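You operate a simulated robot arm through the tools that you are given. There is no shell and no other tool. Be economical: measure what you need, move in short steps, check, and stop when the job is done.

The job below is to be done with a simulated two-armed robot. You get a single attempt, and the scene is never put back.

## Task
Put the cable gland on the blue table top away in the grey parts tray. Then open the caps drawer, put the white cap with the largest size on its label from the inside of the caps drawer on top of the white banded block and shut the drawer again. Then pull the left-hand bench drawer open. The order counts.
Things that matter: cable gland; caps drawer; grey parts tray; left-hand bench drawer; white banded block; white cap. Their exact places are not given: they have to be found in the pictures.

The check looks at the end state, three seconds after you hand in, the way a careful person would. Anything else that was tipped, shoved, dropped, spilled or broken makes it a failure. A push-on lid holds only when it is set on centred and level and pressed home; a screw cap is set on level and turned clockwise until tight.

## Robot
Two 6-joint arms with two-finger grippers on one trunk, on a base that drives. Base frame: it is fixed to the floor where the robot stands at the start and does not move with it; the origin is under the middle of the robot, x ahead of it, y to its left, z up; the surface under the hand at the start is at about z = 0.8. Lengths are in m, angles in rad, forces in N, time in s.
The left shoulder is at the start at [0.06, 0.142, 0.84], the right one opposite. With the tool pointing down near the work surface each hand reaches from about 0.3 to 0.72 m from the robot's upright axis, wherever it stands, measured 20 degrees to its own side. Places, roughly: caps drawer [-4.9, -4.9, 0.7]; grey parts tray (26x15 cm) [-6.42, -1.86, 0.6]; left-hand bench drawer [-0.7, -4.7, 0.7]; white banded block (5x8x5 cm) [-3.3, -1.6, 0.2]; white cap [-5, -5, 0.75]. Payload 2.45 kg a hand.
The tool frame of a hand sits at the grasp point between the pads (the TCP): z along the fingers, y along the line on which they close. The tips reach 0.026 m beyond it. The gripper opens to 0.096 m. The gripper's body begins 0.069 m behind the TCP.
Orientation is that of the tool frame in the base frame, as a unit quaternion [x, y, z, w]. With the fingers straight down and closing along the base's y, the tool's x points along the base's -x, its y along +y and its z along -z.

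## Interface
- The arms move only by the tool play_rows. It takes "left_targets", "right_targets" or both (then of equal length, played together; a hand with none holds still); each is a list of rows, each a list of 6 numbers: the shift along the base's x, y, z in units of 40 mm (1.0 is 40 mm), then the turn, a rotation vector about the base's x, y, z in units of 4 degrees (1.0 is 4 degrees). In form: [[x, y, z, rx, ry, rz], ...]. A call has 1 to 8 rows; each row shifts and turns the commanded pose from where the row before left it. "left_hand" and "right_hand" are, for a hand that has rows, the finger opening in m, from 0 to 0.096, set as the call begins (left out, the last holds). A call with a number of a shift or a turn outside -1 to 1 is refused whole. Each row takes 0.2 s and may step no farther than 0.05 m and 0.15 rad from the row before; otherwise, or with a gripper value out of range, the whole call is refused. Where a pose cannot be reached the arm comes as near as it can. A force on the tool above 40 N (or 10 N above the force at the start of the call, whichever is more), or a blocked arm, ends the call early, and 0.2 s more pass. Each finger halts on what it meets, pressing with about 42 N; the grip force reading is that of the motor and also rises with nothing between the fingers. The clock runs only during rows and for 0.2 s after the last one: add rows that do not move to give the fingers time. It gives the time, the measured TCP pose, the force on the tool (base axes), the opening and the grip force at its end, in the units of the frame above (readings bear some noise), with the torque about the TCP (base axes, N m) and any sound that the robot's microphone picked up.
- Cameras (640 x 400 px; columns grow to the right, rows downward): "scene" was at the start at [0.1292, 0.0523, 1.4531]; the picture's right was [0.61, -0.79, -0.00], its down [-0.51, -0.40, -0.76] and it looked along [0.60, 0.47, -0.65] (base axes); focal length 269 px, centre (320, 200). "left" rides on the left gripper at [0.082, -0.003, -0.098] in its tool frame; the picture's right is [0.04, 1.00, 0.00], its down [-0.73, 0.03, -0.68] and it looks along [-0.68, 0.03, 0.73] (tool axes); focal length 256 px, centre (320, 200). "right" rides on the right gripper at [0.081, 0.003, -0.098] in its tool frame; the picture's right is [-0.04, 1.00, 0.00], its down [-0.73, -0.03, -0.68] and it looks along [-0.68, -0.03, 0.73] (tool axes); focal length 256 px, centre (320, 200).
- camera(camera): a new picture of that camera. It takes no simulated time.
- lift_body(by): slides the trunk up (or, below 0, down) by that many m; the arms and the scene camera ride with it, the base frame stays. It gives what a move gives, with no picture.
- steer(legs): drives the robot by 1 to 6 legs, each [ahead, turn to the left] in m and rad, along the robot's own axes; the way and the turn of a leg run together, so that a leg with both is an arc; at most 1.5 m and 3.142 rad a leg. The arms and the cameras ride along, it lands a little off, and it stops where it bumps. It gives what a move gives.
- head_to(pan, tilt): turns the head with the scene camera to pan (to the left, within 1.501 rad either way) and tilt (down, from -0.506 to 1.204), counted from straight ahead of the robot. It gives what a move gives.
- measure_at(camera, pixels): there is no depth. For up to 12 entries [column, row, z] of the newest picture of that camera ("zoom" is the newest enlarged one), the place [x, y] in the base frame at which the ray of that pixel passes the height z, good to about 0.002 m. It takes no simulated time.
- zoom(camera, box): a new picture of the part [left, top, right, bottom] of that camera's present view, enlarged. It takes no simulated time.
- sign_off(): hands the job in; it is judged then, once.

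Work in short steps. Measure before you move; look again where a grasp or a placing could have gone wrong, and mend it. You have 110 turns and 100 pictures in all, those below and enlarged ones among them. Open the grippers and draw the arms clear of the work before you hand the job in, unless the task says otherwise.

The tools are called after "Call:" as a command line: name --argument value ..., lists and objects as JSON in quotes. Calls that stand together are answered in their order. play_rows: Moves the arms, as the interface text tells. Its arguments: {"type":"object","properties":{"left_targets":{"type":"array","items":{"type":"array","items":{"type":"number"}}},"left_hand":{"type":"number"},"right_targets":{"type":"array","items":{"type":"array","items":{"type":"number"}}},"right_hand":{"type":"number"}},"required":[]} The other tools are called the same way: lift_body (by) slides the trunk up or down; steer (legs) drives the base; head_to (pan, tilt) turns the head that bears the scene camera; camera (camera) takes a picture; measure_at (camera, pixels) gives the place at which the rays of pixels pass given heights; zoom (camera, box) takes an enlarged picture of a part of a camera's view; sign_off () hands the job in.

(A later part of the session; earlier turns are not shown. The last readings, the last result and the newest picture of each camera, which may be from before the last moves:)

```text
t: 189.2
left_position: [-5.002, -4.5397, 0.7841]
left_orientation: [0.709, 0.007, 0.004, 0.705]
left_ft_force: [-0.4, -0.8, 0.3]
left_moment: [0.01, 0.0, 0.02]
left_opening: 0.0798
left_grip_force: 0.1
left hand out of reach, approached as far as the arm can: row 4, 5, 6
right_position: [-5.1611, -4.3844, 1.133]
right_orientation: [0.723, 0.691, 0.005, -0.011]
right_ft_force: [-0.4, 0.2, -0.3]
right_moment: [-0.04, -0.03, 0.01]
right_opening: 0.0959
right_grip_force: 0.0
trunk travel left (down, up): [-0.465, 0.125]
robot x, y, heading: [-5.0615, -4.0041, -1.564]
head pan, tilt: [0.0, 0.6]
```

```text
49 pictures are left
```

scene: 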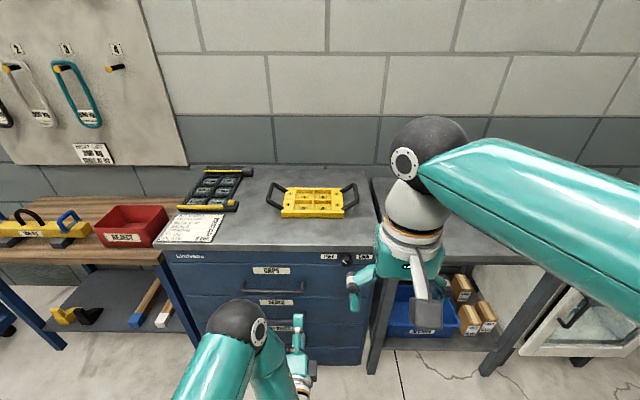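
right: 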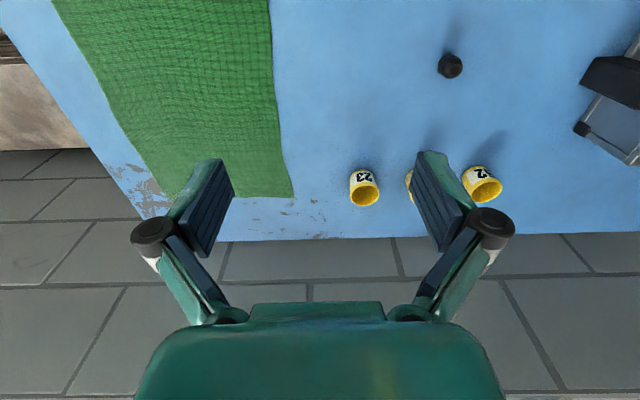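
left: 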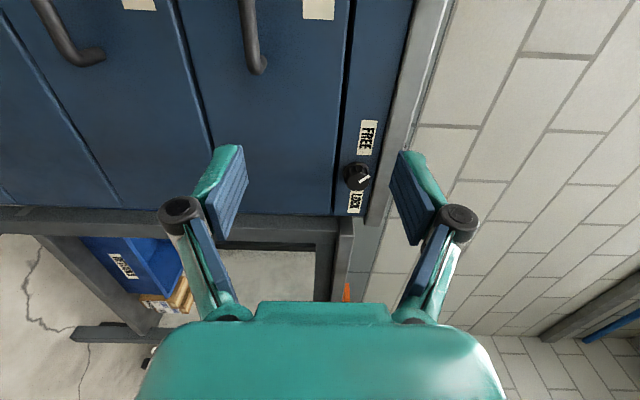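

The arm cannot reach sideways in that wrist pose, but the orientation is right. I shift the base 0.11 m to the left instead and lower the trunk 5 cm.

Call:
steer --legs '[[-0.3, 0], [0, 0.35], [0.32, 0], [0, -0.35]]'

Call:
lift_body --by -0.055

Call:
camera --camera "left"

```text
t: 195.5
left_position: [-4.8843, -4.5424, 0.7834]
left_orientation: [0.71, 0.01, 0.007, 0.704]
left_ft_force: [-0.1, 0.2, 0.2]
left_moment: [0.0, 0.01, 0.01]
left_opening: 0.0801
left_grip_force: 0.0
right_position: [-5.0459, -4.3882, 1.1332]
right_orientation: [0.72, 0.693, 0.006, -0.01]
right_ft_force: [0.0, 0.0, 0.0]
right_moment: [0.02, 0.01, 0.0]
right_opening: 0.096
right_grip_force: 0.0
trunk travel left (down, up): [-0.465, 0.125]
robot x, y, heading: [-4.9345, -4.0077, -1.559]
head pan, tilt: [0.0, 0.6]
```

```text
t: 196.4
left_position: [-4.8846, -4.5426, 0.73]
left_orientation: [0.709, 0.009, 0.008, 0.705]
left_ft_force: [0.0, 0.3, -0.1]
left_moment: [0.01, -0.01, -0.01]
left_opening: 0.0802
left_grip_force: 0.0
right_position: [-5.0458, -4.3885, 1.079]
right_orientation: [0.72, 0.694, 0.005, -0.01]
right_ft_force: [0.2, 0.8, -0.4]
right_moment: [0.0, 0.01, -0.01]
right_opening: 0.0961
right_grip_force: 0.2
trunk travel left (down, up): [-0.41, 0.18]
robot x, y, heading: [-4.936, -4.0094, -1.554]
head pan, tilt: [0.0, 0.6]
```

```text
48 pictures are left
```

left: 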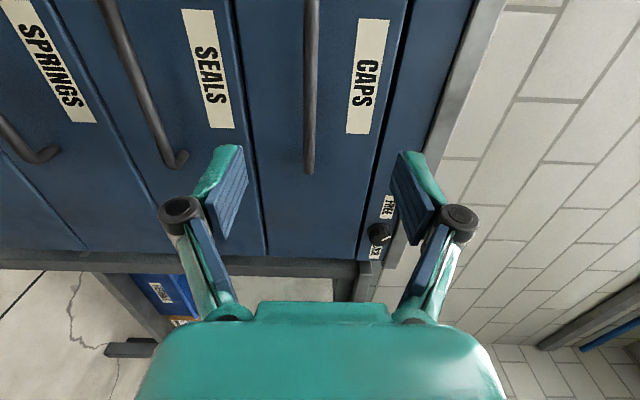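

The bar (col 311) lies midway between the fingers. I drive forward 0.13 m.

Call:
steer --legs '[[0.13, 0]]'

Call:
camera --camera "left"

```text
t: 197.7
left_position: [-4.8839, -4.6747, 0.7301]
left_orientation: [0.709, 0.009, 0.007, 0.705]
left_ft_force: [0.6, 0.5, -0.3]
left_moment: [-0.02, 0.0, -0.02]
left_opening: 0.0799
left_grip_force: 0.1
right_position: [-5.0439, -4.5214, 1.0775]
right_orientation: [0.721, 0.693, 0.007, -0.011]
right_ft_force: [-0.1, -1.1, -0.2]
right_moment: [0.07, -0.01, -0.03]
right_opening: 0.0958
right_grip_force: 0.0
trunk travel left (down, up): [-0.41, 0.18]
robot x, y, heading: [-4.9325, -4.136, -1.554]
head pan, tilt: [0.0, 0.6]
```

```text
47 pictures are left
```

left: 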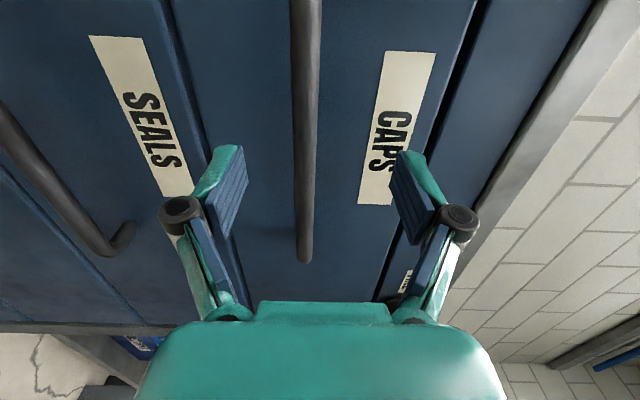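

The bar seems ~3 cm beyond the TCP still. I move forward 2 cm more and close on it.

Call:
steer --legs '[[0.022, 0]]'

Call:
camera --camera "left"

```text
t: 198.5
left_position: [-4.8833, -4.6969, 0.7284]
left_orientation: [0.71, 0.01, 0.007, 0.704]
left_ft_force: [-0.4, 0.0, 0.1]
left_moment: [0.01, -0.05, 0.0]
left_opening: 0.0798
left_grip_force: 0.1
right_position: [-5.0443, -4.5426, 1.0787]
right_orientation: [0.72, 0.693, 0.007, -0.011]
right_ft_force: [-0.3, -1.0, 0.1]
right_moment: [0.01, 0.01, -0.01]
right_opening: 0.0961
right_grip_force: 0.2
trunk travel left (down, up): [-0.41, 0.18]
robot x, y, heading: [-4.9308, -4.1585, -1.557]
head pan, tilt: [0.0, 0.6]
```

```text
46 pictures are left
```

left: 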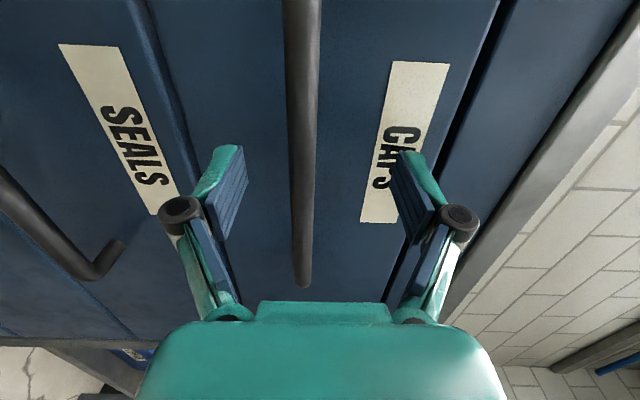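

The bar is within a centimetre of the TCP. I close the left fingers on it.

Call:
play_rows --left_targets '[[0, 0, 0, 0, 0, 0], [0, 0, 0, 0, 0, 0], [0, 0, 0, 0, 0, 0], [0, 0, 0, 0, 0, 0], [0, 0, 0, 0, 0, 0]]' --left_hand 0.0

```text
t: 199.4
left_position: [-4.8831, -4.6936, 0.7203]
left_orientation: [0.723, 0.006, 0.007, 0.691]
left_ft_force: [-3.5, -0.7, -16.3]
left_moment: [0.32, 0.1, 0.76]
left_opening: 0.0132
left_grip_force: 40.1
right_position: [-5.0445, -4.5412, 1.0798]
right_orientation: [0.72, 0.694, 0.006, -0.011]
right_ft_force: [0.0, -0.1, -0.3]
right_moment: [-0.01, 0.01, -0.04]
right_opening: 0.0959
right_grip_force: 0.0
trunk travel left (down, up): [-0.41, 0.18]
robot x, y, heading: [-4.9311, -4.1618, -1.555]
head pan, tilt: [0.0, 0.6]
stopped in row 4 (left hand): the force on the tool passed its limit at 42 N (the readings are from after the stop); the commanded pose is now the measured one
```

The bar is gripped. I back the robot up 0.28 m to pull the drawer open.

Call:
steer --legs '[[-0.28, 0]]'

Call:
camera --camera "scene"

```text
t: 201.3
left_position: [-4.8819, -4.4272, 0.7202]
left_orientation: [0.724, 0.01, 0.014, 0.69]
left_ft_force: [1.8, 1.9, -3.3]
left_moment: [0.25, 0.2, -0.17]
left_opening: 0.013
left_grip_force: 39.6
right_position: [-5.0466, -4.2772, 1.0813]
right_orientation: [0.72, 0.694, 0.006, -0.012]
right_ft_force: [-0.9, 0.5, 1.1]
right_moment: [0.02, -0.02, 0.03]
right_opening: 0.096
right_grip_force: 0.1
trunk travel left (down, up): [-0.41, 0.18]
robot x, y, heading: [-4.935, -3.8943, -1.555]
head pan, tilt: [0.0, 0.6]
stopped in leg 1: the force on the tool passed its limit at 40 N (the readings are from after the stop); the commanded pose is now the measured one
```

```text
45 pictures are left
```

scene: 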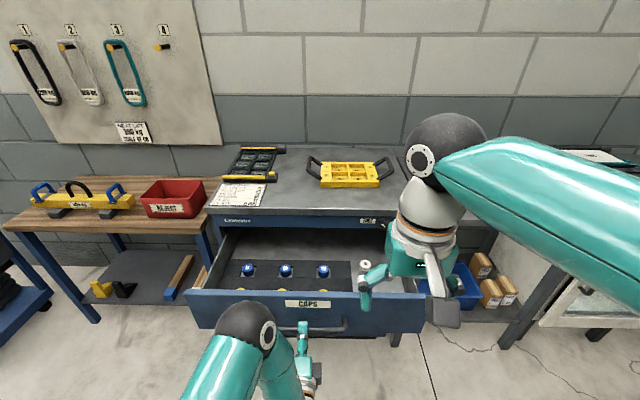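

The drawer is open ~0.27 m; caps with blue/yellow are visible and a white one near (365,264). I zoom in on it.

Call:
zoom --camera "scene" --box '[215, 225, 415, 325]'

Call:
camera --camera "right"

```text
3.20 times, centred on (315, 275) of scene
```

zoom: 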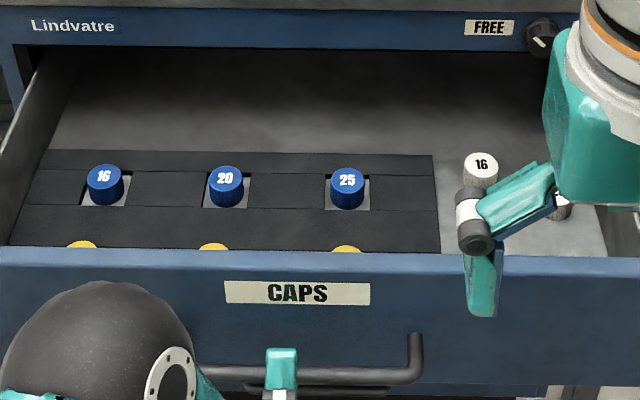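

```text
43 pictures are left
```

right: 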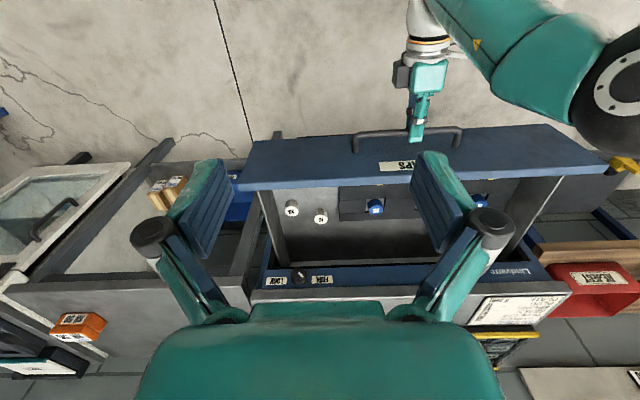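

Two white caps show in the right camera at (292,209) and (320,217). I zoom to read them.

Call:
zoom --camera "right" --box '[255, 175, 355, 245]'

Call:
measure_at --camera "right" --pixels '[[292, 207, 0.75], [320, 215, 0.75], [376, 205, 0.75], [292, 207, 0.72], [320, 215, 0.72]]'

```text
5.71 times, centred on (305, 210) of right
```

zoom: 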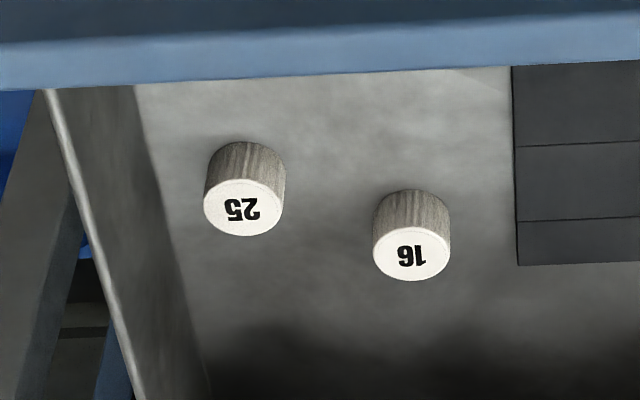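

```text
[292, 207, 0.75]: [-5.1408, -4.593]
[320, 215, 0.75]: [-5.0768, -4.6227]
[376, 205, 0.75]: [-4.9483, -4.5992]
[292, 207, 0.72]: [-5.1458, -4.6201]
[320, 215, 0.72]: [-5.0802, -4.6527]
```

Two white caps: 25 and 16. I move the right hand forward to look straight into the drawer for any hidden ones near the front.

Call:
play_rows --right_targets '[[-0.1, -0.9, 0, 0, 0, 0], [-0.1, -0.9, 0, 0, 0, 0], [-0.1, -0.9, 0, 0, 0, 0], [-0.1, -0.9, 0, 0, 0, 0], [0, 0, 0, 0, 0, 0]]' --right_hand 0.06

Call:
camera --camera "right"

```text
t: 202.5
left_position: [-4.8806, -4.4265, 0.7202]
left_orientation: [0.723, 0.01, 0.013, 0.691]
left_ft_force: [2.5, 2.1, -7.8]
left_moment: [0.14, 0.22, 0.09]
left_opening: 0.0131
left_grip_force: 39.9
right_position: [-5.0631, -4.4215, 1.0807]
right_orientation: [0.721, 0.693, 0.006, -0.011]
right_ft_force: [0.4, 0.1, 0.0]
right_moment: [-0.01, 0.0, -0.01]
right_opening: 0.0601
right_grip_force: 0.0
trunk travel left (down, up): [-0.41, 0.18]
robot x, y, heading: [-4.9327, -3.8996, -1.555]
head pan, tilt: [0.0, 0.6]
```

```text
41 pictures are left
```

right: 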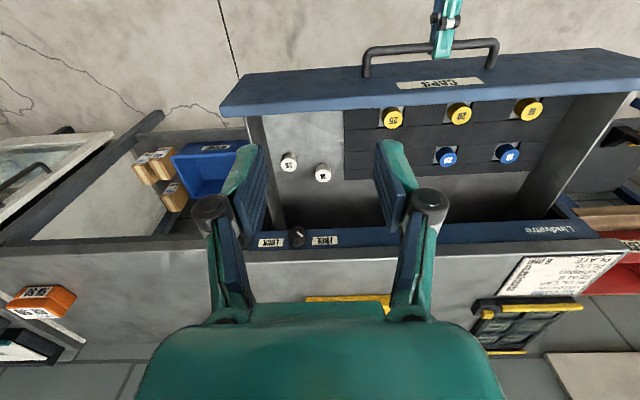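

Only two white caps: 25 is the largest, at about (289,163). I zoom and measure its top at several heights for triangulation.

Call:
zoom --camera "right" --box '[250, 130, 350, 200]'

Call:
measure_at --camera "right" --pixels '[[289, 163, 0.68], [289, 163, 0.7], [289, 163, 0.72], [289, 163, 0.74], [322, 172, 0.7], [248, 117, 0.8], [295, 90, 0.8], [265, 235, 0.85]]'

Call:
zoom --camera "scene" --box '[320, 230, 420, 310]'

Call:
measure_at --camera "scene" --pixels '[[425, 293, 0.8], [188, 291, 0.8]]'

```text
5.71 times, centred on (300, 165) of right
```

zoom: 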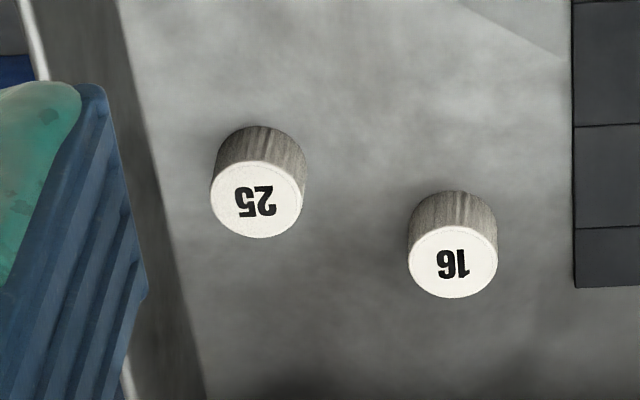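

```text
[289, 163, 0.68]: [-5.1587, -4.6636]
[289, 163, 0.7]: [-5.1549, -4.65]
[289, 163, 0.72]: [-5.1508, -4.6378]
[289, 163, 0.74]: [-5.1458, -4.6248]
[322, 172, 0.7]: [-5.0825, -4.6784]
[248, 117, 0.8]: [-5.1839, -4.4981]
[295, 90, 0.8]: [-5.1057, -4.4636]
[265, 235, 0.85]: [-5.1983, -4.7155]
```

```text
5.00 times, centred on (370, 270) of scene
```

zoom: 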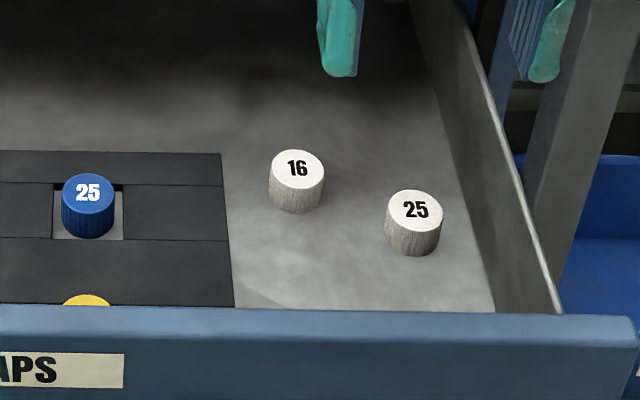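

```text
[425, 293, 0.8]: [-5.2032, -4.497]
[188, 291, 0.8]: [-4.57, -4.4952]
```

I triangulate the top centre of cap 25: scene (389,271.4) versus right (289,165); and its base.

Call:
measure_at --camera "scene" --pixels '[[389, 271.4, 0.66], [389, 271.4, 0.7], [389, 271.4, 0.74], [388, 279, 0.68], [365, 263, 0.7]]'

Call:
measure_at --camera "right" --pixels '[[289, 165, 0.66], [289, 165, 0.7], [289, 165, 0.74], [280.5, 163, 0.7], [297.5, 163, 0.7]]'

```text
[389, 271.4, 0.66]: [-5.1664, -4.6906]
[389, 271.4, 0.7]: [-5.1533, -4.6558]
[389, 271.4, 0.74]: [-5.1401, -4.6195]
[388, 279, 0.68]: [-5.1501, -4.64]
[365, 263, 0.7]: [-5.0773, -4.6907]
```

```text
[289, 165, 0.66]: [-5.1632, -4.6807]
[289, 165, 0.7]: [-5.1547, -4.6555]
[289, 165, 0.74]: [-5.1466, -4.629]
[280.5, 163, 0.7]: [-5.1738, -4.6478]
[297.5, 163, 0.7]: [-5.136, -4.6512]
```

Cap 25: top z≈0.70, centre (-5.154,-4.656), Ø≈0.038; the drawer wall is close at x≈-5.194. I'll reach in with the right hand tilted 20° forward, opening 0.048, closing along x.

Call:
measure_at --camera "right" --pixels '[[272.9, 165, 0.67], [270, 150, 0.67], [253, 150, 0.77], [298, 240, 0.83]]'

Call:
play_rows --right_targets '[[-0.281, -0.708, -0.7, -0.625, 0, 0.071], [-0.281, -0.708, -0.7, -0.625, 0, 0.071], [-0.281, -0.708, -0.7, -0.625, 0, 0.071], [-0.281, -0.708, -0.7, -0.625, 0, 0.071], [-0.281, -0.708, -0.7, -0.625, 0, 0.071], [-0.281, -0.708, -0.7, -0.625, 0, 0.071], [-0.281, -0.708, -0.7, -0.625, 0, 0.071], [-0.281, -0.708, -0.7, -0.625, 0, 0.071]]' --right_hand 0.048

Call:
camera --camera "right"

```text
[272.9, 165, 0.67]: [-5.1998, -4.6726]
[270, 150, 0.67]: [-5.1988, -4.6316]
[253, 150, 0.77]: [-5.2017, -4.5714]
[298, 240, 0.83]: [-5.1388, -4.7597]
```

```text
t: 204.3
left_position: [-4.882, -4.427, 0.7207]
left_orientation: [0.723, 0.011, 0.013, 0.691]
left_ft_force: [1.1, 0.0, -11.2]
left_moment: [0.11, 0.16, 0.65]
left_opening: 0.0135
left_grip_force: 39.9
right_position: [-5.1509, -4.6377, 0.8548]
right_orientation: [0.697, 0.698, -0.115, 0.113]
right_ft_force: [0.2, 0.3, 0.2]
right_moment: [-0.05, 0.01, 0.0]
right_opening: 0.0479
right_grip_force: 0.0
right hand out of reach, approached as far as the arm can: row 8
trunk travel left (down, up): [-0.41, 0.18]
robot x, y, heading: [-4.9344, -3.8979, -1.557]
head pan, tilt: [0.0, 0.6]
```

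```text
38 pictures are left
```

right: 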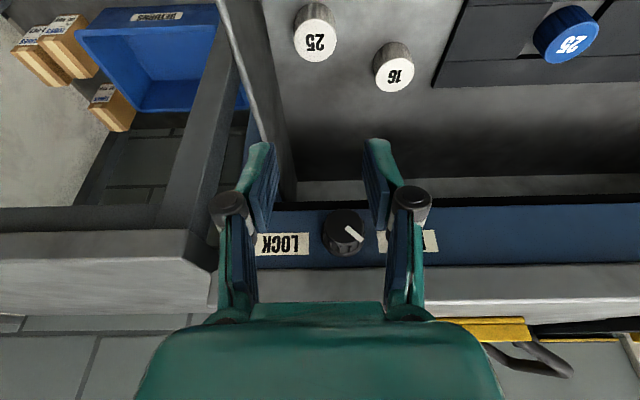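

The arm is at its reach limit, so the base must come closer. I release the handle, back the left hand off and raise it, and pull the right hand back too.

Call:
play_rows --left_targets '[[0, 0, 0, 0, 0, 0], [0, 0, 0, 0, 0, 0], [0, 0, 0, 0, 0, 0], [0, 0, 0, 0, 0, 0]]' --right_targets '[[0, 0.5, 0.8, 0, 0, 0], [0, 0.8, 0.6, 0, 0, 0], [0, 0.9, 0.5, 0, 0, 0], [0, 0.9, 0.5, 0, 0, 0]]' --left_hand 0.08

Call:
play_rows --left_targets '[[0, 0.6, 0, 0, 0, 0], [0, 0.9, 0, 0, 0, 0], [0, 0.9, 0, 0, 0, 0], [0, 0.3, 0.9, 0, 0, 0], [0, 0, 1, 0, 0, 0], [0, 0, 1, 0, 0, 0], [0, 0, 1, 0, 0, 0], [0, 0, 1, 0, 0, 0]]'

Call:
play_rows --left_targets '[[0.3, 0, 1, 0, 0, 0], [0.3, 0, 1, 0, 0, 0], [0.5, 0, 1, 0, 0, 0], [0.5, 0, 1, 0, 0, 0], [0, 0, 0, 0, 0, 0]]'

Call:
camera --camera "scene"

```text
t: 205.3
left_position: [-4.8828, -4.4275, 0.7213]
left_orientation: [0.722, 0.011, 0.013, 0.692]
left_ft_force: [-0.4, -0.1, -0.5]
left_moment: [-0.02, 0.0, -0.02]
left_opening: 0.08
left_grip_force: 0.0
right_position: [-5.1504, -4.5114, 0.9512]
right_orientation: [0.697, 0.698, -0.116, 0.114]
right_ft_force: [1.3, 0.4, -0.1]
right_moment: [-0.03, 0.0, 0.01]
right_opening: 0.0477
right_grip_force: 0.0
trunk travel left (down, up): [-0.41, 0.18]
robot x, y, heading: [-4.9372, -3.8943, -1.554]
head pan, tilt: [0.0, 0.6]
```

```text
t: 207.1
left_position: [-4.9097, -4.345, 0.9309]
left_orientation: [0.722, 0.011, 0.014, 0.691]
left_ft_force: [0.2, -0.7, -0.2]
left_moment: [-0.03, 0.03, 0.02]
left_opening: 0.08
left_grip_force: 0.1
left hand out of reach, approached as far as the arm can: row 2, 3
right_position: [-5.1506, -4.5111, 0.9522]
right_orientation: [0.697, 0.698, -0.115, 0.114]
right_ft_force: [0.4, 1.4, -0.3]
right_moment: [-0.04, 0.01, -0.01]
right_opening: 0.0481
right_grip_force: 0.0
trunk travel left (down, up): [-0.41, 0.18]
robot x, y, heading: [-4.9346, -3.8932, -1.556]
head pan, tilt: [0.0, 0.6]
```

```text
t: 208.3
left_position: [-4.849, -4.3494, 1.0901]
left_orientation: [0.722, 0.01, 0.013, 0.692]
left_ft_force: [0.1, -0.6, -0.4]
left_moment: [0.02, -0.01, 0.01]
left_opening: 0.0803
left_grip_force: 0.1
left hand out of reach, approached as far as the arm can: row 1
right_position: [-5.1516, -4.5123, 0.9506]
right_orientation: [0.698, 0.698, -0.114, 0.114]
right_ft_force: [1.0, -0.2, -0.1]
right_moment: [0.01, 0.01, 0.01]
right_opening: 0.048
right_grip_force: 0.2
trunk travel left (down, up): [-0.41, 0.18]
robot x, y, heading: [-4.9348, -3.8955, -1.555]
head pan, tilt: [0.0, 0.6]
```

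```text
37 pictures are left
```

scene: 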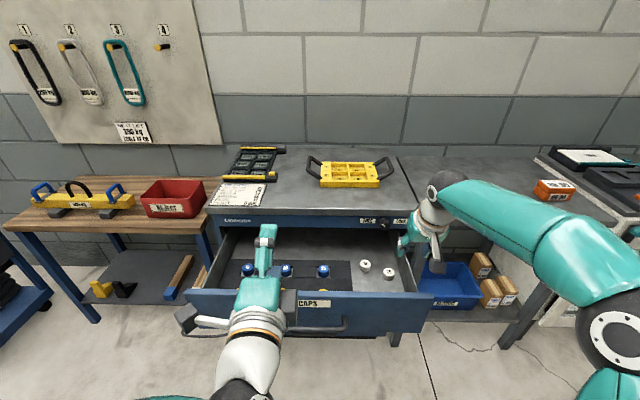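

Drawer stays open. I drive 0.13 m forward, which puts the right hand above the cap.

Call:
steer --legs '[[0.13, 0]]'

Call:
camera --camera "right"

```text
t: 209.6
left_position: [-4.8469, -4.483, 1.0898]
left_orientation: [0.723, 0.011, 0.013, 0.691]
left_ft_force: [0.5, 1.1, 0.6]
left_moment: [-0.01, 0.02, -0.02]
left_opening: 0.0799
left_grip_force: 0.2
right_position: [-5.1492, -4.6452, 0.9491]
right_orientation: [0.697, 0.699, -0.114, 0.113]
right_ft_force: [0.0, -1.3, -1.1]
right_moment: [0.05, -0.01, -0.05]
right_opening: 0.0481
right_grip_force: 0.1
trunk travel left (down, up): [-0.41, 0.18]
robot x, y, heading: [-4.9329, -4.0257, -1.553]
head pan, tilt: [0.0, 0.6]
```

```text
36 pictures are left
```

right: 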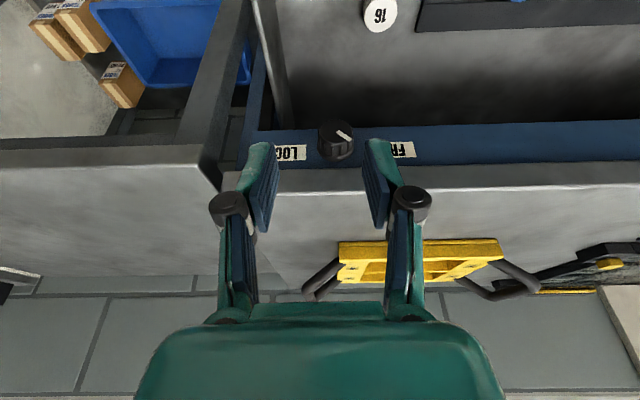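

I descend 0.2 m first, then check alignment.

Call:
play_rows --right_targets '[[-0.1, -0.1, -1, 0, 0, 0], [0, 0, -1, 0, 0, 0], [0, 0, -1, 0, 0, 0], [0, 0, -1, 0, 0, 0], [0, 0, -0.9, 0, 0, 0], [0, 0, 0, 0, 0, 0]]'

Call:
camera --camera "right"

```text
t: 211.0
left_position: [-4.8473, -4.4799, 1.0914]
left_orientation: [0.722, 0.011, 0.013, 0.691]
left_ft_force: [-0.5, -0.1, 1.0]
left_moment: [0.02, 0.0, 0.0]
left_opening: 0.08
left_grip_force: 0.0
right_position: [-5.1531, -4.6474, 0.7546]
right_orientation: [0.697, 0.699, -0.115, 0.114]
right_ft_force: [-0.8, -0.1, -0.2]
right_moment: [-0.01, -0.02, 0.02]
right_opening: 0.0483
right_grip_force: 0.0
trunk travel left (down, up): [-0.41, 0.18]
robot x, y, heading: [-4.931, -4.0281, -1.555]
head pan, tilt: [0.0, 0.6]
```

```text
35 pictures are left
```

right: 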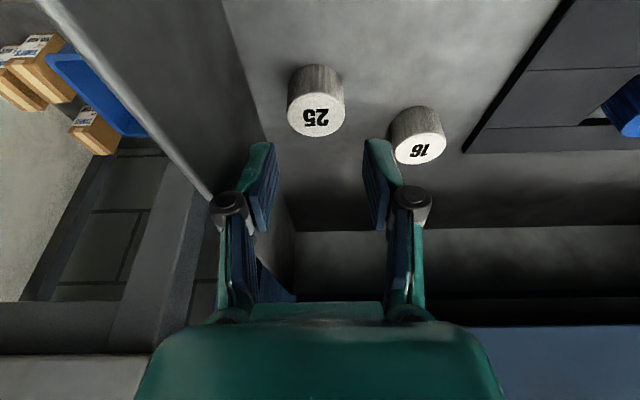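

I measure the cap's top centre (316,114) and its base from here.

Call:
measure_at --camera "right" --pixels '[[316, 114, 0.7], [316, 114, 0.69], [288, 113, 0.7], [344, 113, 0.7], [317, 82, 0.67], [416, 148, 0.7]]'

```text
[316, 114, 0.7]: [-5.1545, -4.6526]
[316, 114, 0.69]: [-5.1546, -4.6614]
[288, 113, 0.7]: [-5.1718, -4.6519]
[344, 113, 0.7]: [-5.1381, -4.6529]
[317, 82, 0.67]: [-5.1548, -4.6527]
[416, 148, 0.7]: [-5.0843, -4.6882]
```

Aligned at (-5.155,-4.653). I lower to the cap and close.

Call:
play_rows --right_targets '[[-0.04, 0, -0.7, 0, 0, 0], [0, 0, -0.55, 0, 0, 0], [0, 0, -0.08, 0, 0, 0], [0, 0, 0, 0, 0, 0]]'

Call:
play_rows --right_targets '[[0, 0, 0, 0, 0, 0], [0, 0, 0, 0, 0, 0], [0, 0, 0, 0, 0, 0]]' --right_hand 0.0

Call:
play_rows --right_targets '[[0, 0, 0.5, 0, 0, 0], [0, 0, 0.8, 0, 0, 0], [0, 0, 0, 0, 0, 0]]'

Call:
camera --camera "right"

```text
t: 212.0
left_position: [-4.846, -4.4818, 1.0907]
left_orientation: [0.722, 0.01, 0.013, 0.692]
left_ft_force: [-0.2, 0.1, 0.2]
left_moment: [0.01, -0.02, 0.01]
left_opening: 0.0798
left_grip_force: 0.1
right_position: [-5.1543, -4.6482, 0.702]
right_orientation: [0.697, 0.698, -0.115, 0.114]
right_ft_force: [0.5, -1.0, 1.8]
right_moment: [-0.01, -0.01, 0.01]
right_opening: 0.0481
right_grip_force: 0.5
trunk travel left (down, up): [-0.41, 0.18]
robot x, y, heading: [-4.9319, -4.0296, -1.557]
head pan, tilt: [0.0, 0.6]
```

```text
t: 212.8
left_position: [-4.8474, -4.4797, 1.0922]
left_orientation: [0.722, 0.012, 0.013, 0.692]
left_ft_force: [-0.2, 0.2, -0.5]
left_moment: [0.02, -0.02, -0.01]
left_opening: 0.0799
left_grip_force: 0.0
right_position: [-5.154, -4.6486, 0.7037]
right_orientation: [0.696, 0.699, -0.116, 0.116]
right_ft_force: [3.0, -0.1, 8.7]
right_moment: [-0.02, -0.16, 0.0]
right_opening: 0.0329
right_grip_force: 41.8
trunk travel left (down, up): [-0.41, 0.18]
robot x, y, heading: [-4.9272, -4.0265, -1.553]
head pan, tilt: [0.0, 0.6]
```

```text
t: 213.6
left_position: [-4.8464, -4.4812, 1.0912]
left_orientation: [0.722, 0.01, 0.013, 0.691]
left_ft_force: [-0.2, -0.5, -0.2]
left_moment: [0.02, 0.04, -0.02]
left_opening: 0.0799
left_grip_force: 0.1
right_position: [-5.1548, -4.6486, 0.7539]
right_orientation: [0.698, 0.698, -0.115, 0.114]
right_ft_force: [1.1, -0.3, -0.6]
right_moment: [0.0, 0.0, 0.0]
right_opening: 0.0331
right_grip_force: 41.9
trunk travel left (down, up): [-0.41, 0.18]
robot x, y, heading: [-4.9332, -4.0236, -1.556]
head pan, tilt: [0.0, 0.6]
```

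```text
34 pictures are left
```

right: 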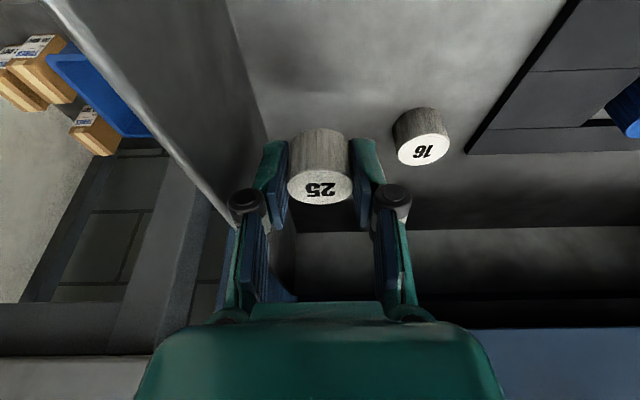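

Cap 25 is held. I lift it out, draw the hand back, back the robot off, and turn toward the block area to look.

Call:
play_rows --right_targets '[[0, 0, 1, 0, 0, 0], [0, 0, 1, 0, 0, 0], [0, 0, 1, 0, 0, 0], [0, 0.4, 1, 0, 0, 0], [0, 0.4, 1, 0, 0, 0], [0, 0.6, 1, 0, 0, 0], [0, 0.6, 0.8, 0, 0, 0], [0, 0.6, 0.5, 0, 0, 0]]'

Call:
play_rows --right_targets '[[0, 0.9, 0, 0, 0, 0], [0, 0.9, 0, 0, 0, 0], [0, 0.9, 0, 0, 0, 0], [0, 0.5, 0, 0, 0, 0]]'

Call:
steer --legs '[[-0.6, 0], [0, 0.8], [0, 0.8], [0, 0.8]]'

Call:
head_to --pan -0.3 --tilt 0.5

Call:
camera --camera "scene"

```text
t: 215.4
left_position: [-4.8469, -4.4795, 1.091]
left_orientation: [0.721, 0.011, 0.013, 0.692]
left_ft_force: [0.5, 1.0, 0.6]
left_moment: [-0.04, -0.01, 0.02]
left_opening: 0.08
left_grip_force: 0.0
right_position: [-5.1551, -4.5435, 1.0461]
right_orientation: [0.697, 0.699, -0.115, 0.115]
right_ft_force: [-0.5, 0.7, 0.3]
right_moment: [-0.03, -0.02, 0.04]
right_opening: 0.0332
right_grip_force: 42.0
trunk travel left (down, up): [-0.41, 0.18]
robot x, y, heading: [-4.9335, -4.0287, -1.556]
head pan, tilt: [0.0, 0.6]
```

```text
t: 216.4
left_position: [-4.8479, -4.4804, 1.0917]
left_orientation: [0.723, 0.011, 0.012, 0.691]
left_ft_force: [0.6, 0.2, 0.4]
left_moment: [0.0, -0.01, -0.02]
left_opening: 0.0799
left_grip_force: 0.0
right_position: [-5.1546, -4.4162, 1.0456]
right_orientation: [0.697, 0.698, -0.115, 0.114]
right_ft_force: [-0.7, -0.5, -0.9]
right_moment: [0.04, -0.01, -0.01]
right_opening: 0.0336
right_grip_force: 41.8
trunk travel left (down, up): [-0.41, 0.18]
robot x, y, heading: [-4.9343, -4.0275, -1.556]
head pan, tilt: [0.0, 0.6]
```

```text
t: 224.2
left_position: [-4.4779, -3.3768, 1.0925]
left_orientation: [0.521, 0.5, 0.481, 0.498]
left_ft_force: [-0.1, 0.5, 0.7]
left_moment: [0.02, -0.02, 0.01]
left_opening: 0.0801
left_grip_force: 0.0
right_position: [-4.5622, -3.6807, 1.0452]
right_orientation: [0.033, 0.986, -0.007, 0.162]
right_ft_force: [0.6, 0.2, 0.0]
right_moment: [-0.03, 0.02, -0.01]
right_opening: 0.0328
right_grip_force: 41.8
trunk travel left (down, up): [-0.41, 0.18]
robot x, y, heading: [-4.9384, -3.4714, -0.048]
head pan, tilt: [0.0, 0.6]
stopped in leg 3: the robot was blocked; the commanded pose is now the measured one
```

```text
t: 225.0
left_position: [-4.478, -3.3788, 1.0915]
left_orientation: [0.521, 0.5, 0.481, 0.497]
left_ft_force: [-0.1, 0.6, 0.5]
left_moment: [-0.01, -0.01, 0.01]
left_opening: 0.0801
left_grip_force: 0.0
right_position: [-4.562, -3.6811, 1.0463]
right_orientation: [0.033, 0.986, -0.005, 0.161]
right_ft_force: [-0.1, -0.9, 0.0]
right_moment: [0.02, 0.01, -0.04]
right_opening: 0.033
right_grip_force: 42.3
trunk travel left (down, up): [-0.41, 0.18]
robot x, y, heading: [-4.9359, -3.4682, -0.044]
head pan, tilt: [-0.3, 0.499]
```

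```text
33 pictures are left
```

scene: 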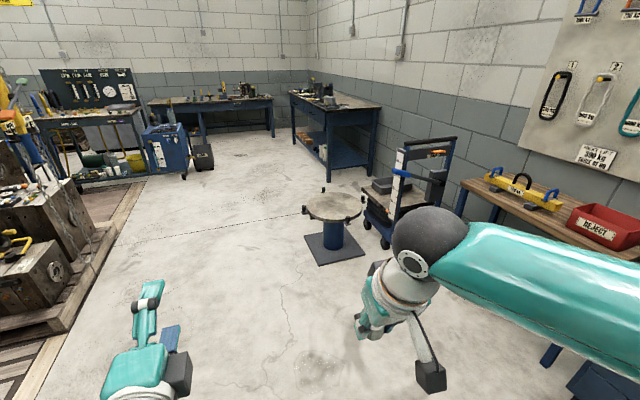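

That stop seems to be a per-call turning limit in open floor. I turn on by 0.85 to face the block's direction and look.

Call:
steer --legs '[[0, 0.85]]'

Call:
head_to --pan 0.05 --tilt 0.45

Call:
camera --camera "scene"

```text
t: 227.9
left_position: [-4.7018, -3.0629, 1.0922]
left_orientation: [0.269, 0.669, 0.644, 0.255]
left_ft_force: [0.9, 0.4, -0.7]
left_moment: [0.0, -0.01, 0.03]
left_opening: 0.08
left_grip_force: 0.0
right_position: [-4.5319, -3.3267, 1.0469]
right_orientation: [-0.375, 0.913, 0.06, 0.149]
right_ft_force: [-0.3, -0.4, -0.1]
right_moment: [-0.01, -0.02, 0.02]
right_opening: 0.033
right_grip_force: 42.0
trunk travel left (down, up): [-0.41, 0.18]
robot x, y, heading: [-4.9247, -3.4831, 0.796]
head pan, tilt: [-0.3, 0.499]
```

```text
t: 228.7
left_position: [-4.7012, -3.0635, 1.0919]
left_orientation: [0.271, 0.67, 0.643, 0.255]
left_ft_force: [0.3, 0.3, 0.2]
left_moment: [0.01, -0.03, -0.04]
left_opening: 0.0801
left_grip_force: 0.1
right_position: [-4.5311, -3.3267, 1.047]
right_orientation: [-0.374, 0.913, 0.06, 0.15]
right_ft_force: [-1.0, -0.2, -0.3]
right_moment: [0.0, -0.03, 0.01]
right_opening: 0.0331
right_grip_force: 42.1
trunk travel left (down, up): [-0.41, 0.18]
robot x, y, heading: [-4.9243, -3.4864, 0.8]
head pan, tilt: [0.051, 0.45]
```

```text
32 pictures are left
```

scene: 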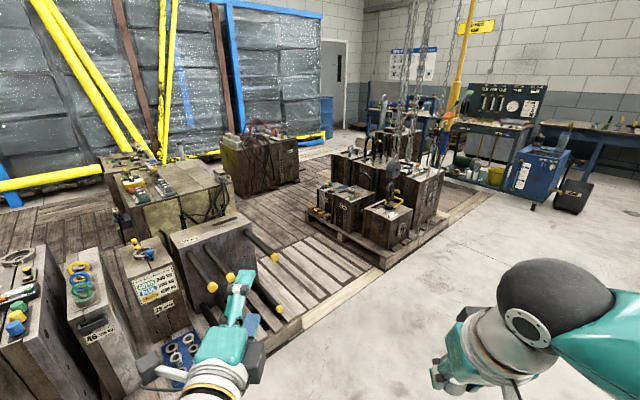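

The block should appear near (320,205), by the pallet corner of the mould group. I zoom there.

Call:
zoom --camera "scene" --box '[270, 160, 430, 280]'

Call:
measure_at --camera "scene" --pixels '[[318, 212, 0.2], [383, 268, 0.0], [303, 222, 0.0], [490, 185, 0.0], [300, 325, 0.0], [345, 240, 0.0], [430, 292, 0.0]]'

```text
3.33 times, centred on (350, 220) of scene
```

zoom: 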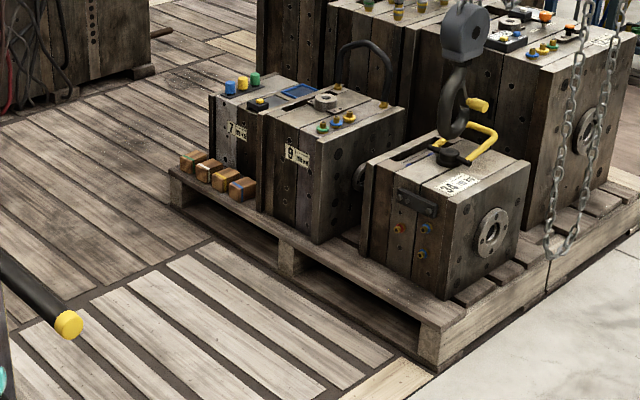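

```text
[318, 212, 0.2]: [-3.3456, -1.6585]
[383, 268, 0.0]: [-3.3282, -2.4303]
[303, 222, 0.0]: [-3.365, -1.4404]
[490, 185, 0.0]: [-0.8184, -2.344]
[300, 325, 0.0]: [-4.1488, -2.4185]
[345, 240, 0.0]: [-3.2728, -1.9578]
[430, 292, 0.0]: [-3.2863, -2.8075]
```

Four banded blocks stand on the pallet's west edge around (-3.34,-1.6). I zoom more to see the bands, and measure the rods with yellow tips nearby.

Call:
zoom --camera "scene" --box '[305, 195, 355, 230]'

Call:
measure_at --camera "scene" --pixels '[[309, 207, 0.2], [314, 210, 0.2], [319, 213, 0.2], [324, 216, 0.2], [281, 309, 0.3], [281, 309, 0.15], [275, 257, 0.3], [275, 257, 0.45], [213, 287, 0.45], [305, 345, 0.0], [240, 222, 0.0], [230, 278, 0.45]]'

```text
11.43 times, centred on (330, 212) of scene
```

zoom: 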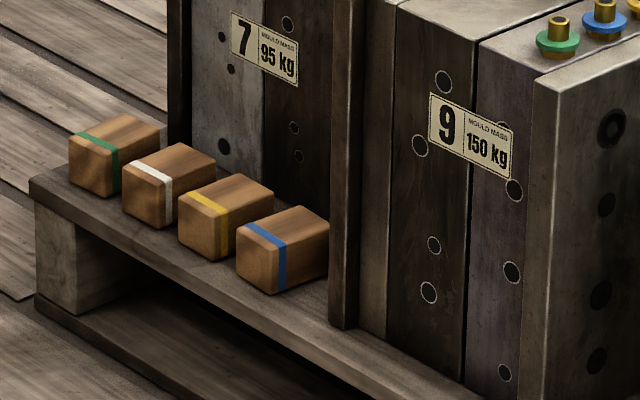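

```text
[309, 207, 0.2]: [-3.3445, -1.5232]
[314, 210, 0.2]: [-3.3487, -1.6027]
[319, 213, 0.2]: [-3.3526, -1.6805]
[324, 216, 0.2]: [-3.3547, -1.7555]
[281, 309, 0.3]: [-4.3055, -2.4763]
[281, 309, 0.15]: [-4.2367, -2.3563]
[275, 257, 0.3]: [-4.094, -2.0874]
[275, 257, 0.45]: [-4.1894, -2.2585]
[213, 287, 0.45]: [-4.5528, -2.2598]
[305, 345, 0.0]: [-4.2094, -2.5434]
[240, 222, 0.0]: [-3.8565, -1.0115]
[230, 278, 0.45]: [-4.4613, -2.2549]
```

The white-banded block is second from the north, centre near (-3.33,-1.60), top ≈0.2. I go to the aisle west of the pallet: first to about (-3.72,-2.95), facing north.

Call:
steer --legs '[[0, -0.38], [1.31, 0], [0, 1.14]]'

Call:
head_to --pan -0.2 --tilt 0.65

Call:
camera --camera "scene"

```text
t: 238.5
left_position: [-3.5853, -2.5085, 1.0949]
left_orientation: [0.205, 0.693, 0.664, 0.192]
left_ft_force: [-0.3, -0.1, 0.1]
left_moment: [-0.02, -0.01, 0.0]
left_opening: 0.08
left_grip_force: 0.2
right_position: [-3.3676, -2.7433, 1.0485]
right_orientation: [-0.454, 0.877, 0.071, 0.143]
right_ft_force: [1.4, -8.8, -0.5]
right_moment: [1.38, 0.18, 0.24]
right_opening: 0.0331
right_grip_force: 42.3
trunk travel left (down, up): [-0.41, 0.18]
robot x, y, heading: [-3.7144, -2.9739, 0.981]
head pan, tilt: [0.051, 0.45]
stopped in leg 3: the force on the tool passed its limit at 117 N (the readings are from after the stop); the commanded pose is now the measured one
```

```text
t: 239.3
left_position: [-3.5864, -2.5091, 1.0942]
left_orientation: [0.205, 0.693, 0.663, 0.192]
left_ft_force: [-0.8, -0.3, 0.0]
left_moment: [-0.04, 0.03, 0.0]
left_opening: 0.08
left_grip_force: 0.1
right_position: [-3.3678, -2.7432, 1.0491]
right_orientation: [-0.454, 0.877, 0.071, 0.143]
right_ft_force: [2.3, -10.8, 0.9]
right_moment: [1.65, 0.45, 0.37]
right_opening: 0.0332
right_grip_force: 42.3
trunk travel left (down, up): [-0.41, 0.18]
robot x, y, heading: [-3.7118, -2.972, 0.986]
head pan, tilt: [-0.201, 0.649]
```

```text
29 pictures are left
```

scene: 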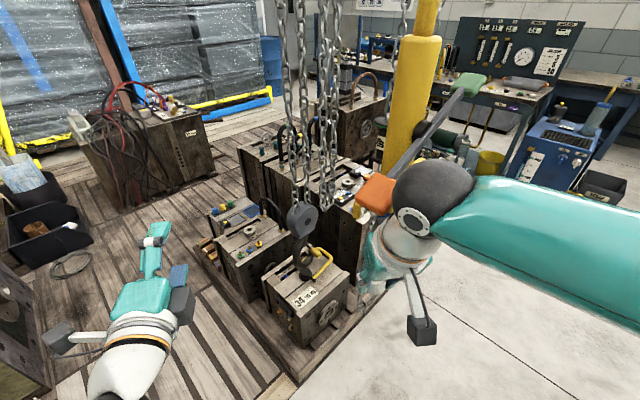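

The right hand hit the yellow crane column's lever (117 N). I turn back away from it, check the cap in hand and the lever.

Call:
steer --legs '[[0, -0.25]]'

Call:
camera --camera "right"

Call:
zoom --camera "scene" --box '[280, 20, 600, 260]'

```text
t: 240.6
left_position: [-3.4744, -2.5529, 1.0941]
left_orientation: [0.29, 0.663, 0.634, 0.274]
left_ft_force: [-1.0, 0.0, 0.1]
left_moment: [0.02, 0.0, -0.02]
left_opening: 0.0801
left_grip_force: 0.1
right_position: [-3.3233, -2.8339, 1.049]
right_orientation: [-0.341, 0.926, 0.051, 0.15]
right_ft_force: [0.3, -0.3, 0.5]
right_moment: [0.02, 0.0, -0.02]
right_opening: 0.033
right_grip_force: 41.5
trunk travel left (down, up): [-0.41, 0.18]
robot x, y, heading: [-3.7165, -2.9667, 0.735]
head pan, tilt: [-0.201, 0.649]
```

```text
28 pictures are left
```

right: 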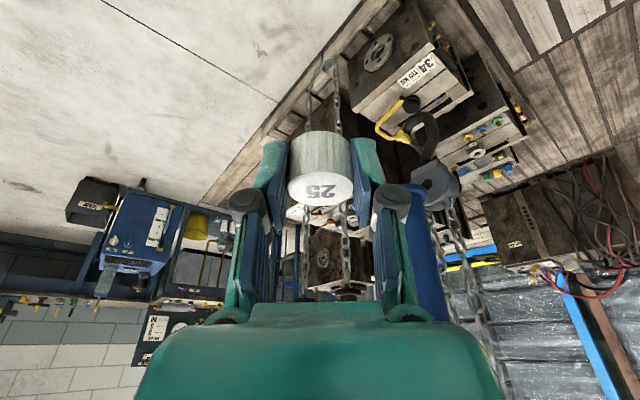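

```text
1.67 times, centred on (440, 140) of scene
```

zoom: 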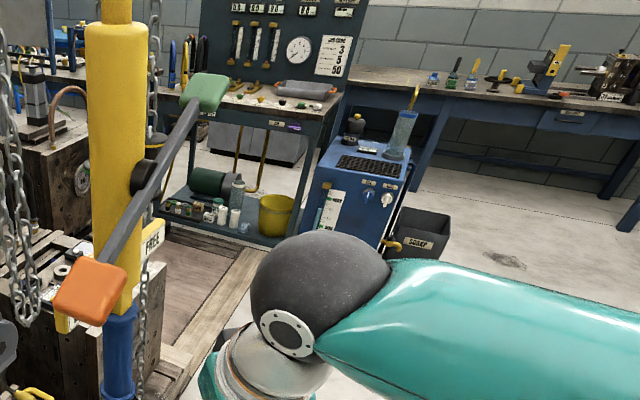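

The cap is still held as before and the lever looks in the same attitude. I back off, lower the trunk fully so that the arms pass below the lever, then turn north.

Call:
steer --legs '[[-0.28, 0]]'

Call:
lift_body --by -0.4

Call:
steer --legs '[[0, 0.62]]'

Call:
head_to --pan -0.35 --tilt 0.4

Call:
camera --camera "scene"

```text
t: 242.6
left_position: [-3.6839, -2.7427, 1.0942]
left_orientation: [0.291, 0.662, 0.634, 0.274]
left_ft_force: [0.1, 0.1, 0.3]
left_moment: [-0.01, -0.03, -0.02]
left_opening: 0.0801
left_grip_force: 0.1
right_position: [-3.5319, -3.0204, 1.0495]
right_orientation: [-0.342, 0.926, 0.052, 0.15]
right_ft_force: [-1.6, -0.2, -0.3]
right_moment: [-0.01, -0.04, 0.04]
right_opening: 0.0333
right_grip_force: 41.8
trunk travel left (down, up): [-0.41, 0.18]
robot x, y, heading: [-3.9284, -3.1556, 0.733]
head pan, tilt: [-0.201, 0.649]
```

```text
t: 246.4
left_position: [-3.683, -2.7416, 0.6953]
left_orientation: [0.291, 0.663, 0.633, 0.275]
left_ft_force: [0.1, 0.1, -0.1]
left_moment: [-0.02, 0.0, -0.02]
left_opening: 0.08
left_grip_force: 0.0
right_position: [-3.5306, -3.0219, 0.649]
right_orientation: [-0.342, 0.926, 0.053, 0.149]
right_ft_force: [-1.3, -0.3, 0.1]
right_moment: [0.01, 0.02, -0.03]
right_opening: 0.0329
right_grip_force: 41.9
trunk travel left (down, up): [-0.01, 0.58]
robot x, y, heading: [-3.9278, -3.1558, 0.735]
head pan, tilt: [-0.201, 0.649]
```

```text
t: 248.7
left_position: [-3.9728, -2.6735, 0.6963]
left_orientation: [0.072, 0.72, 0.687, 0.065]
left_ft_force: [0.3, 0.2, -0.8]
left_moment: [-0.01, 0.0, -0.02]
left_opening: 0.0799
left_grip_force: 0.0
right_position: [-3.6849, -2.8107, 0.6489]
right_orientation: [-0.611, 0.776, 0.096, 0.127]
right_ft_force: [-0.5, 0.0, 0.5]
right_moment: [0.0, 0.02, 0.01]
right_opening: 0.0331
right_grip_force: 42.1
trunk travel left (down, up): [-0.01, 0.58]
robot x, y, heading: [-3.9099, -3.1579, 1.364]
head pan, tilt: [-0.201, 0.649]
```

```text
t: 249.5
left_position: [-3.9723, -2.6745, 0.696]
left_orientation: [0.072, 0.719, 0.688, 0.065]
left_ft_force: [-0.4, -1.1, 0.6]
left_moment: [-0.03, -0.01, -0.02]
left_opening: 0.08
left_grip_force: 0.1
right_position: [-3.6845, -2.8114, 0.6498]
right_orientation: [-0.611, 0.776, 0.096, 0.127]
right_ft_force: [0.1, -0.2, 0.5]
right_moment: [-0.01, -0.01, 0.01]
right_opening: 0.0329
right_grip_force: 41.4
trunk travel left (down, up): [-0.01, 0.58]
robot x, y, heading: [-3.9106, -3.1587, 1.359]
head pan, tilt: [-0.351, 0.4]
```

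```text
26 pictures are left
```

scene: 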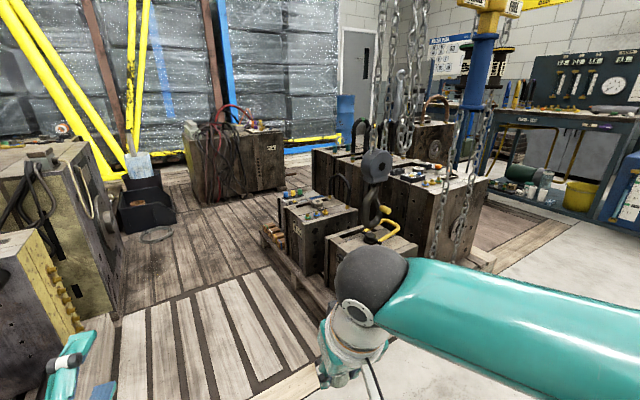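

The path north is visible. I raise the left hand a bit and bring it inward to clear the crate on the left, then drive north along x≈-3.8.

Call:
play_rows --left_targets '[[0.2, 0, 0.9, 0, 0, 0], [0.2, 0, 0.9, 0, 0, 0], [0.2, 0, 0.9, 0, 0, 0], [0.2, 0, 0.9, 0, 0, 0], [0.2, 0, 0.9, 0, 0, 0], [0.2, 0, 0.9, 0, 0, 0]]'

Call:
steer --legs '[[0, 0.03], [0.9, 0]]'

Call:
head_to --pan -0.5 --tilt 0.75

Call:
camera --camera "scene"

```text
t: 250.9
left_position: [-3.9247, -2.6736, 0.9108]
left_orientation: [0.073, 0.72, 0.687, 0.066]
left_ft_force: [0.1, -0.4, 0.1]
left_moment: [0.0, 0.01, 0.01]
left_opening: 0.08
left_grip_force: 0.1
right_position: [-3.6848, -2.8112, 0.6501]
right_orientation: [-0.611, 0.775, 0.096, 0.127]
right_ft_force: [-0.8, -1.5, -0.2]
right_moment: [0.01, 0.01, -0.02]
right_opening: 0.0332
right_grip_force: 42.2
trunk travel left (down, up): [-0.01, 0.58]
robot x, y, heading: [-3.9124, -3.1612, 1.362]
head pan, tilt: [-0.351, 0.4]
```

```text
t: 256.1
left_position: [-3.7796, -1.7814, 0.911]
left_orientation: [0.06, 0.721, 0.688, 0.054]
left_ft_force: [-0.2, -0.3, -0.1]
left_moment: [0.03, 0.0, -0.01]
left_opening: 0.0801
left_grip_force: 0.1
right_position: [-3.5352, -1.9106, 0.6484]
right_orientation: [-0.623, 0.766, 0.098, 0.125]
right_ft_force: [-0.4, 0.6, 0.0]
right_moment: [0.0, 0.0, -0.02]
right_opening: 0.033
right_grip_force: 42.2
trunk travel left (down, up): [-0.01, 0.58]
robot x, y, heading: [-3.7478, -2.2632, 1.393]
head pan, tilt: [-0.351, 0.4]
```

```text
t: 256.9
left_position: [-3.7783, -1.7813, 0.9115]
left_orientation: [0.06, 0.721, 0.689, 0.053]
left_ft_force: [-0.2, 0.2, -0.5]
left_moment: [-0.04, -0.01, -0.04]
left_opening: 0.0802
left_grip_force: 0.1
right_position: [-3.5354, -1.9098, 0.6507]
right_orientation: [-0.623, 0.766, 0.097, 0.125]
right_ft_force: [-0.3, 0.0, 0.2]
right_moment: [0.0, 0.0, -0.02]
right_opening: 0.0329
right_grip_force: 42.1
trunk travel left (down, up): [-0.01, 0.58]
robot x, y, heading: [-3.7492, -2.2623, 1.396]
head pan, tilt: [-0.499, 0.75]
```

```text
25 pictures are left
```

scene: 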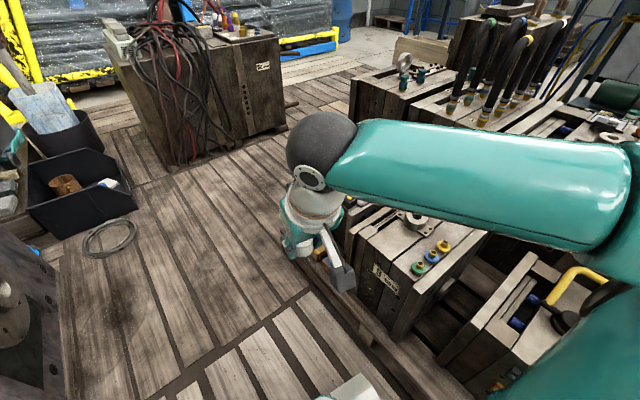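

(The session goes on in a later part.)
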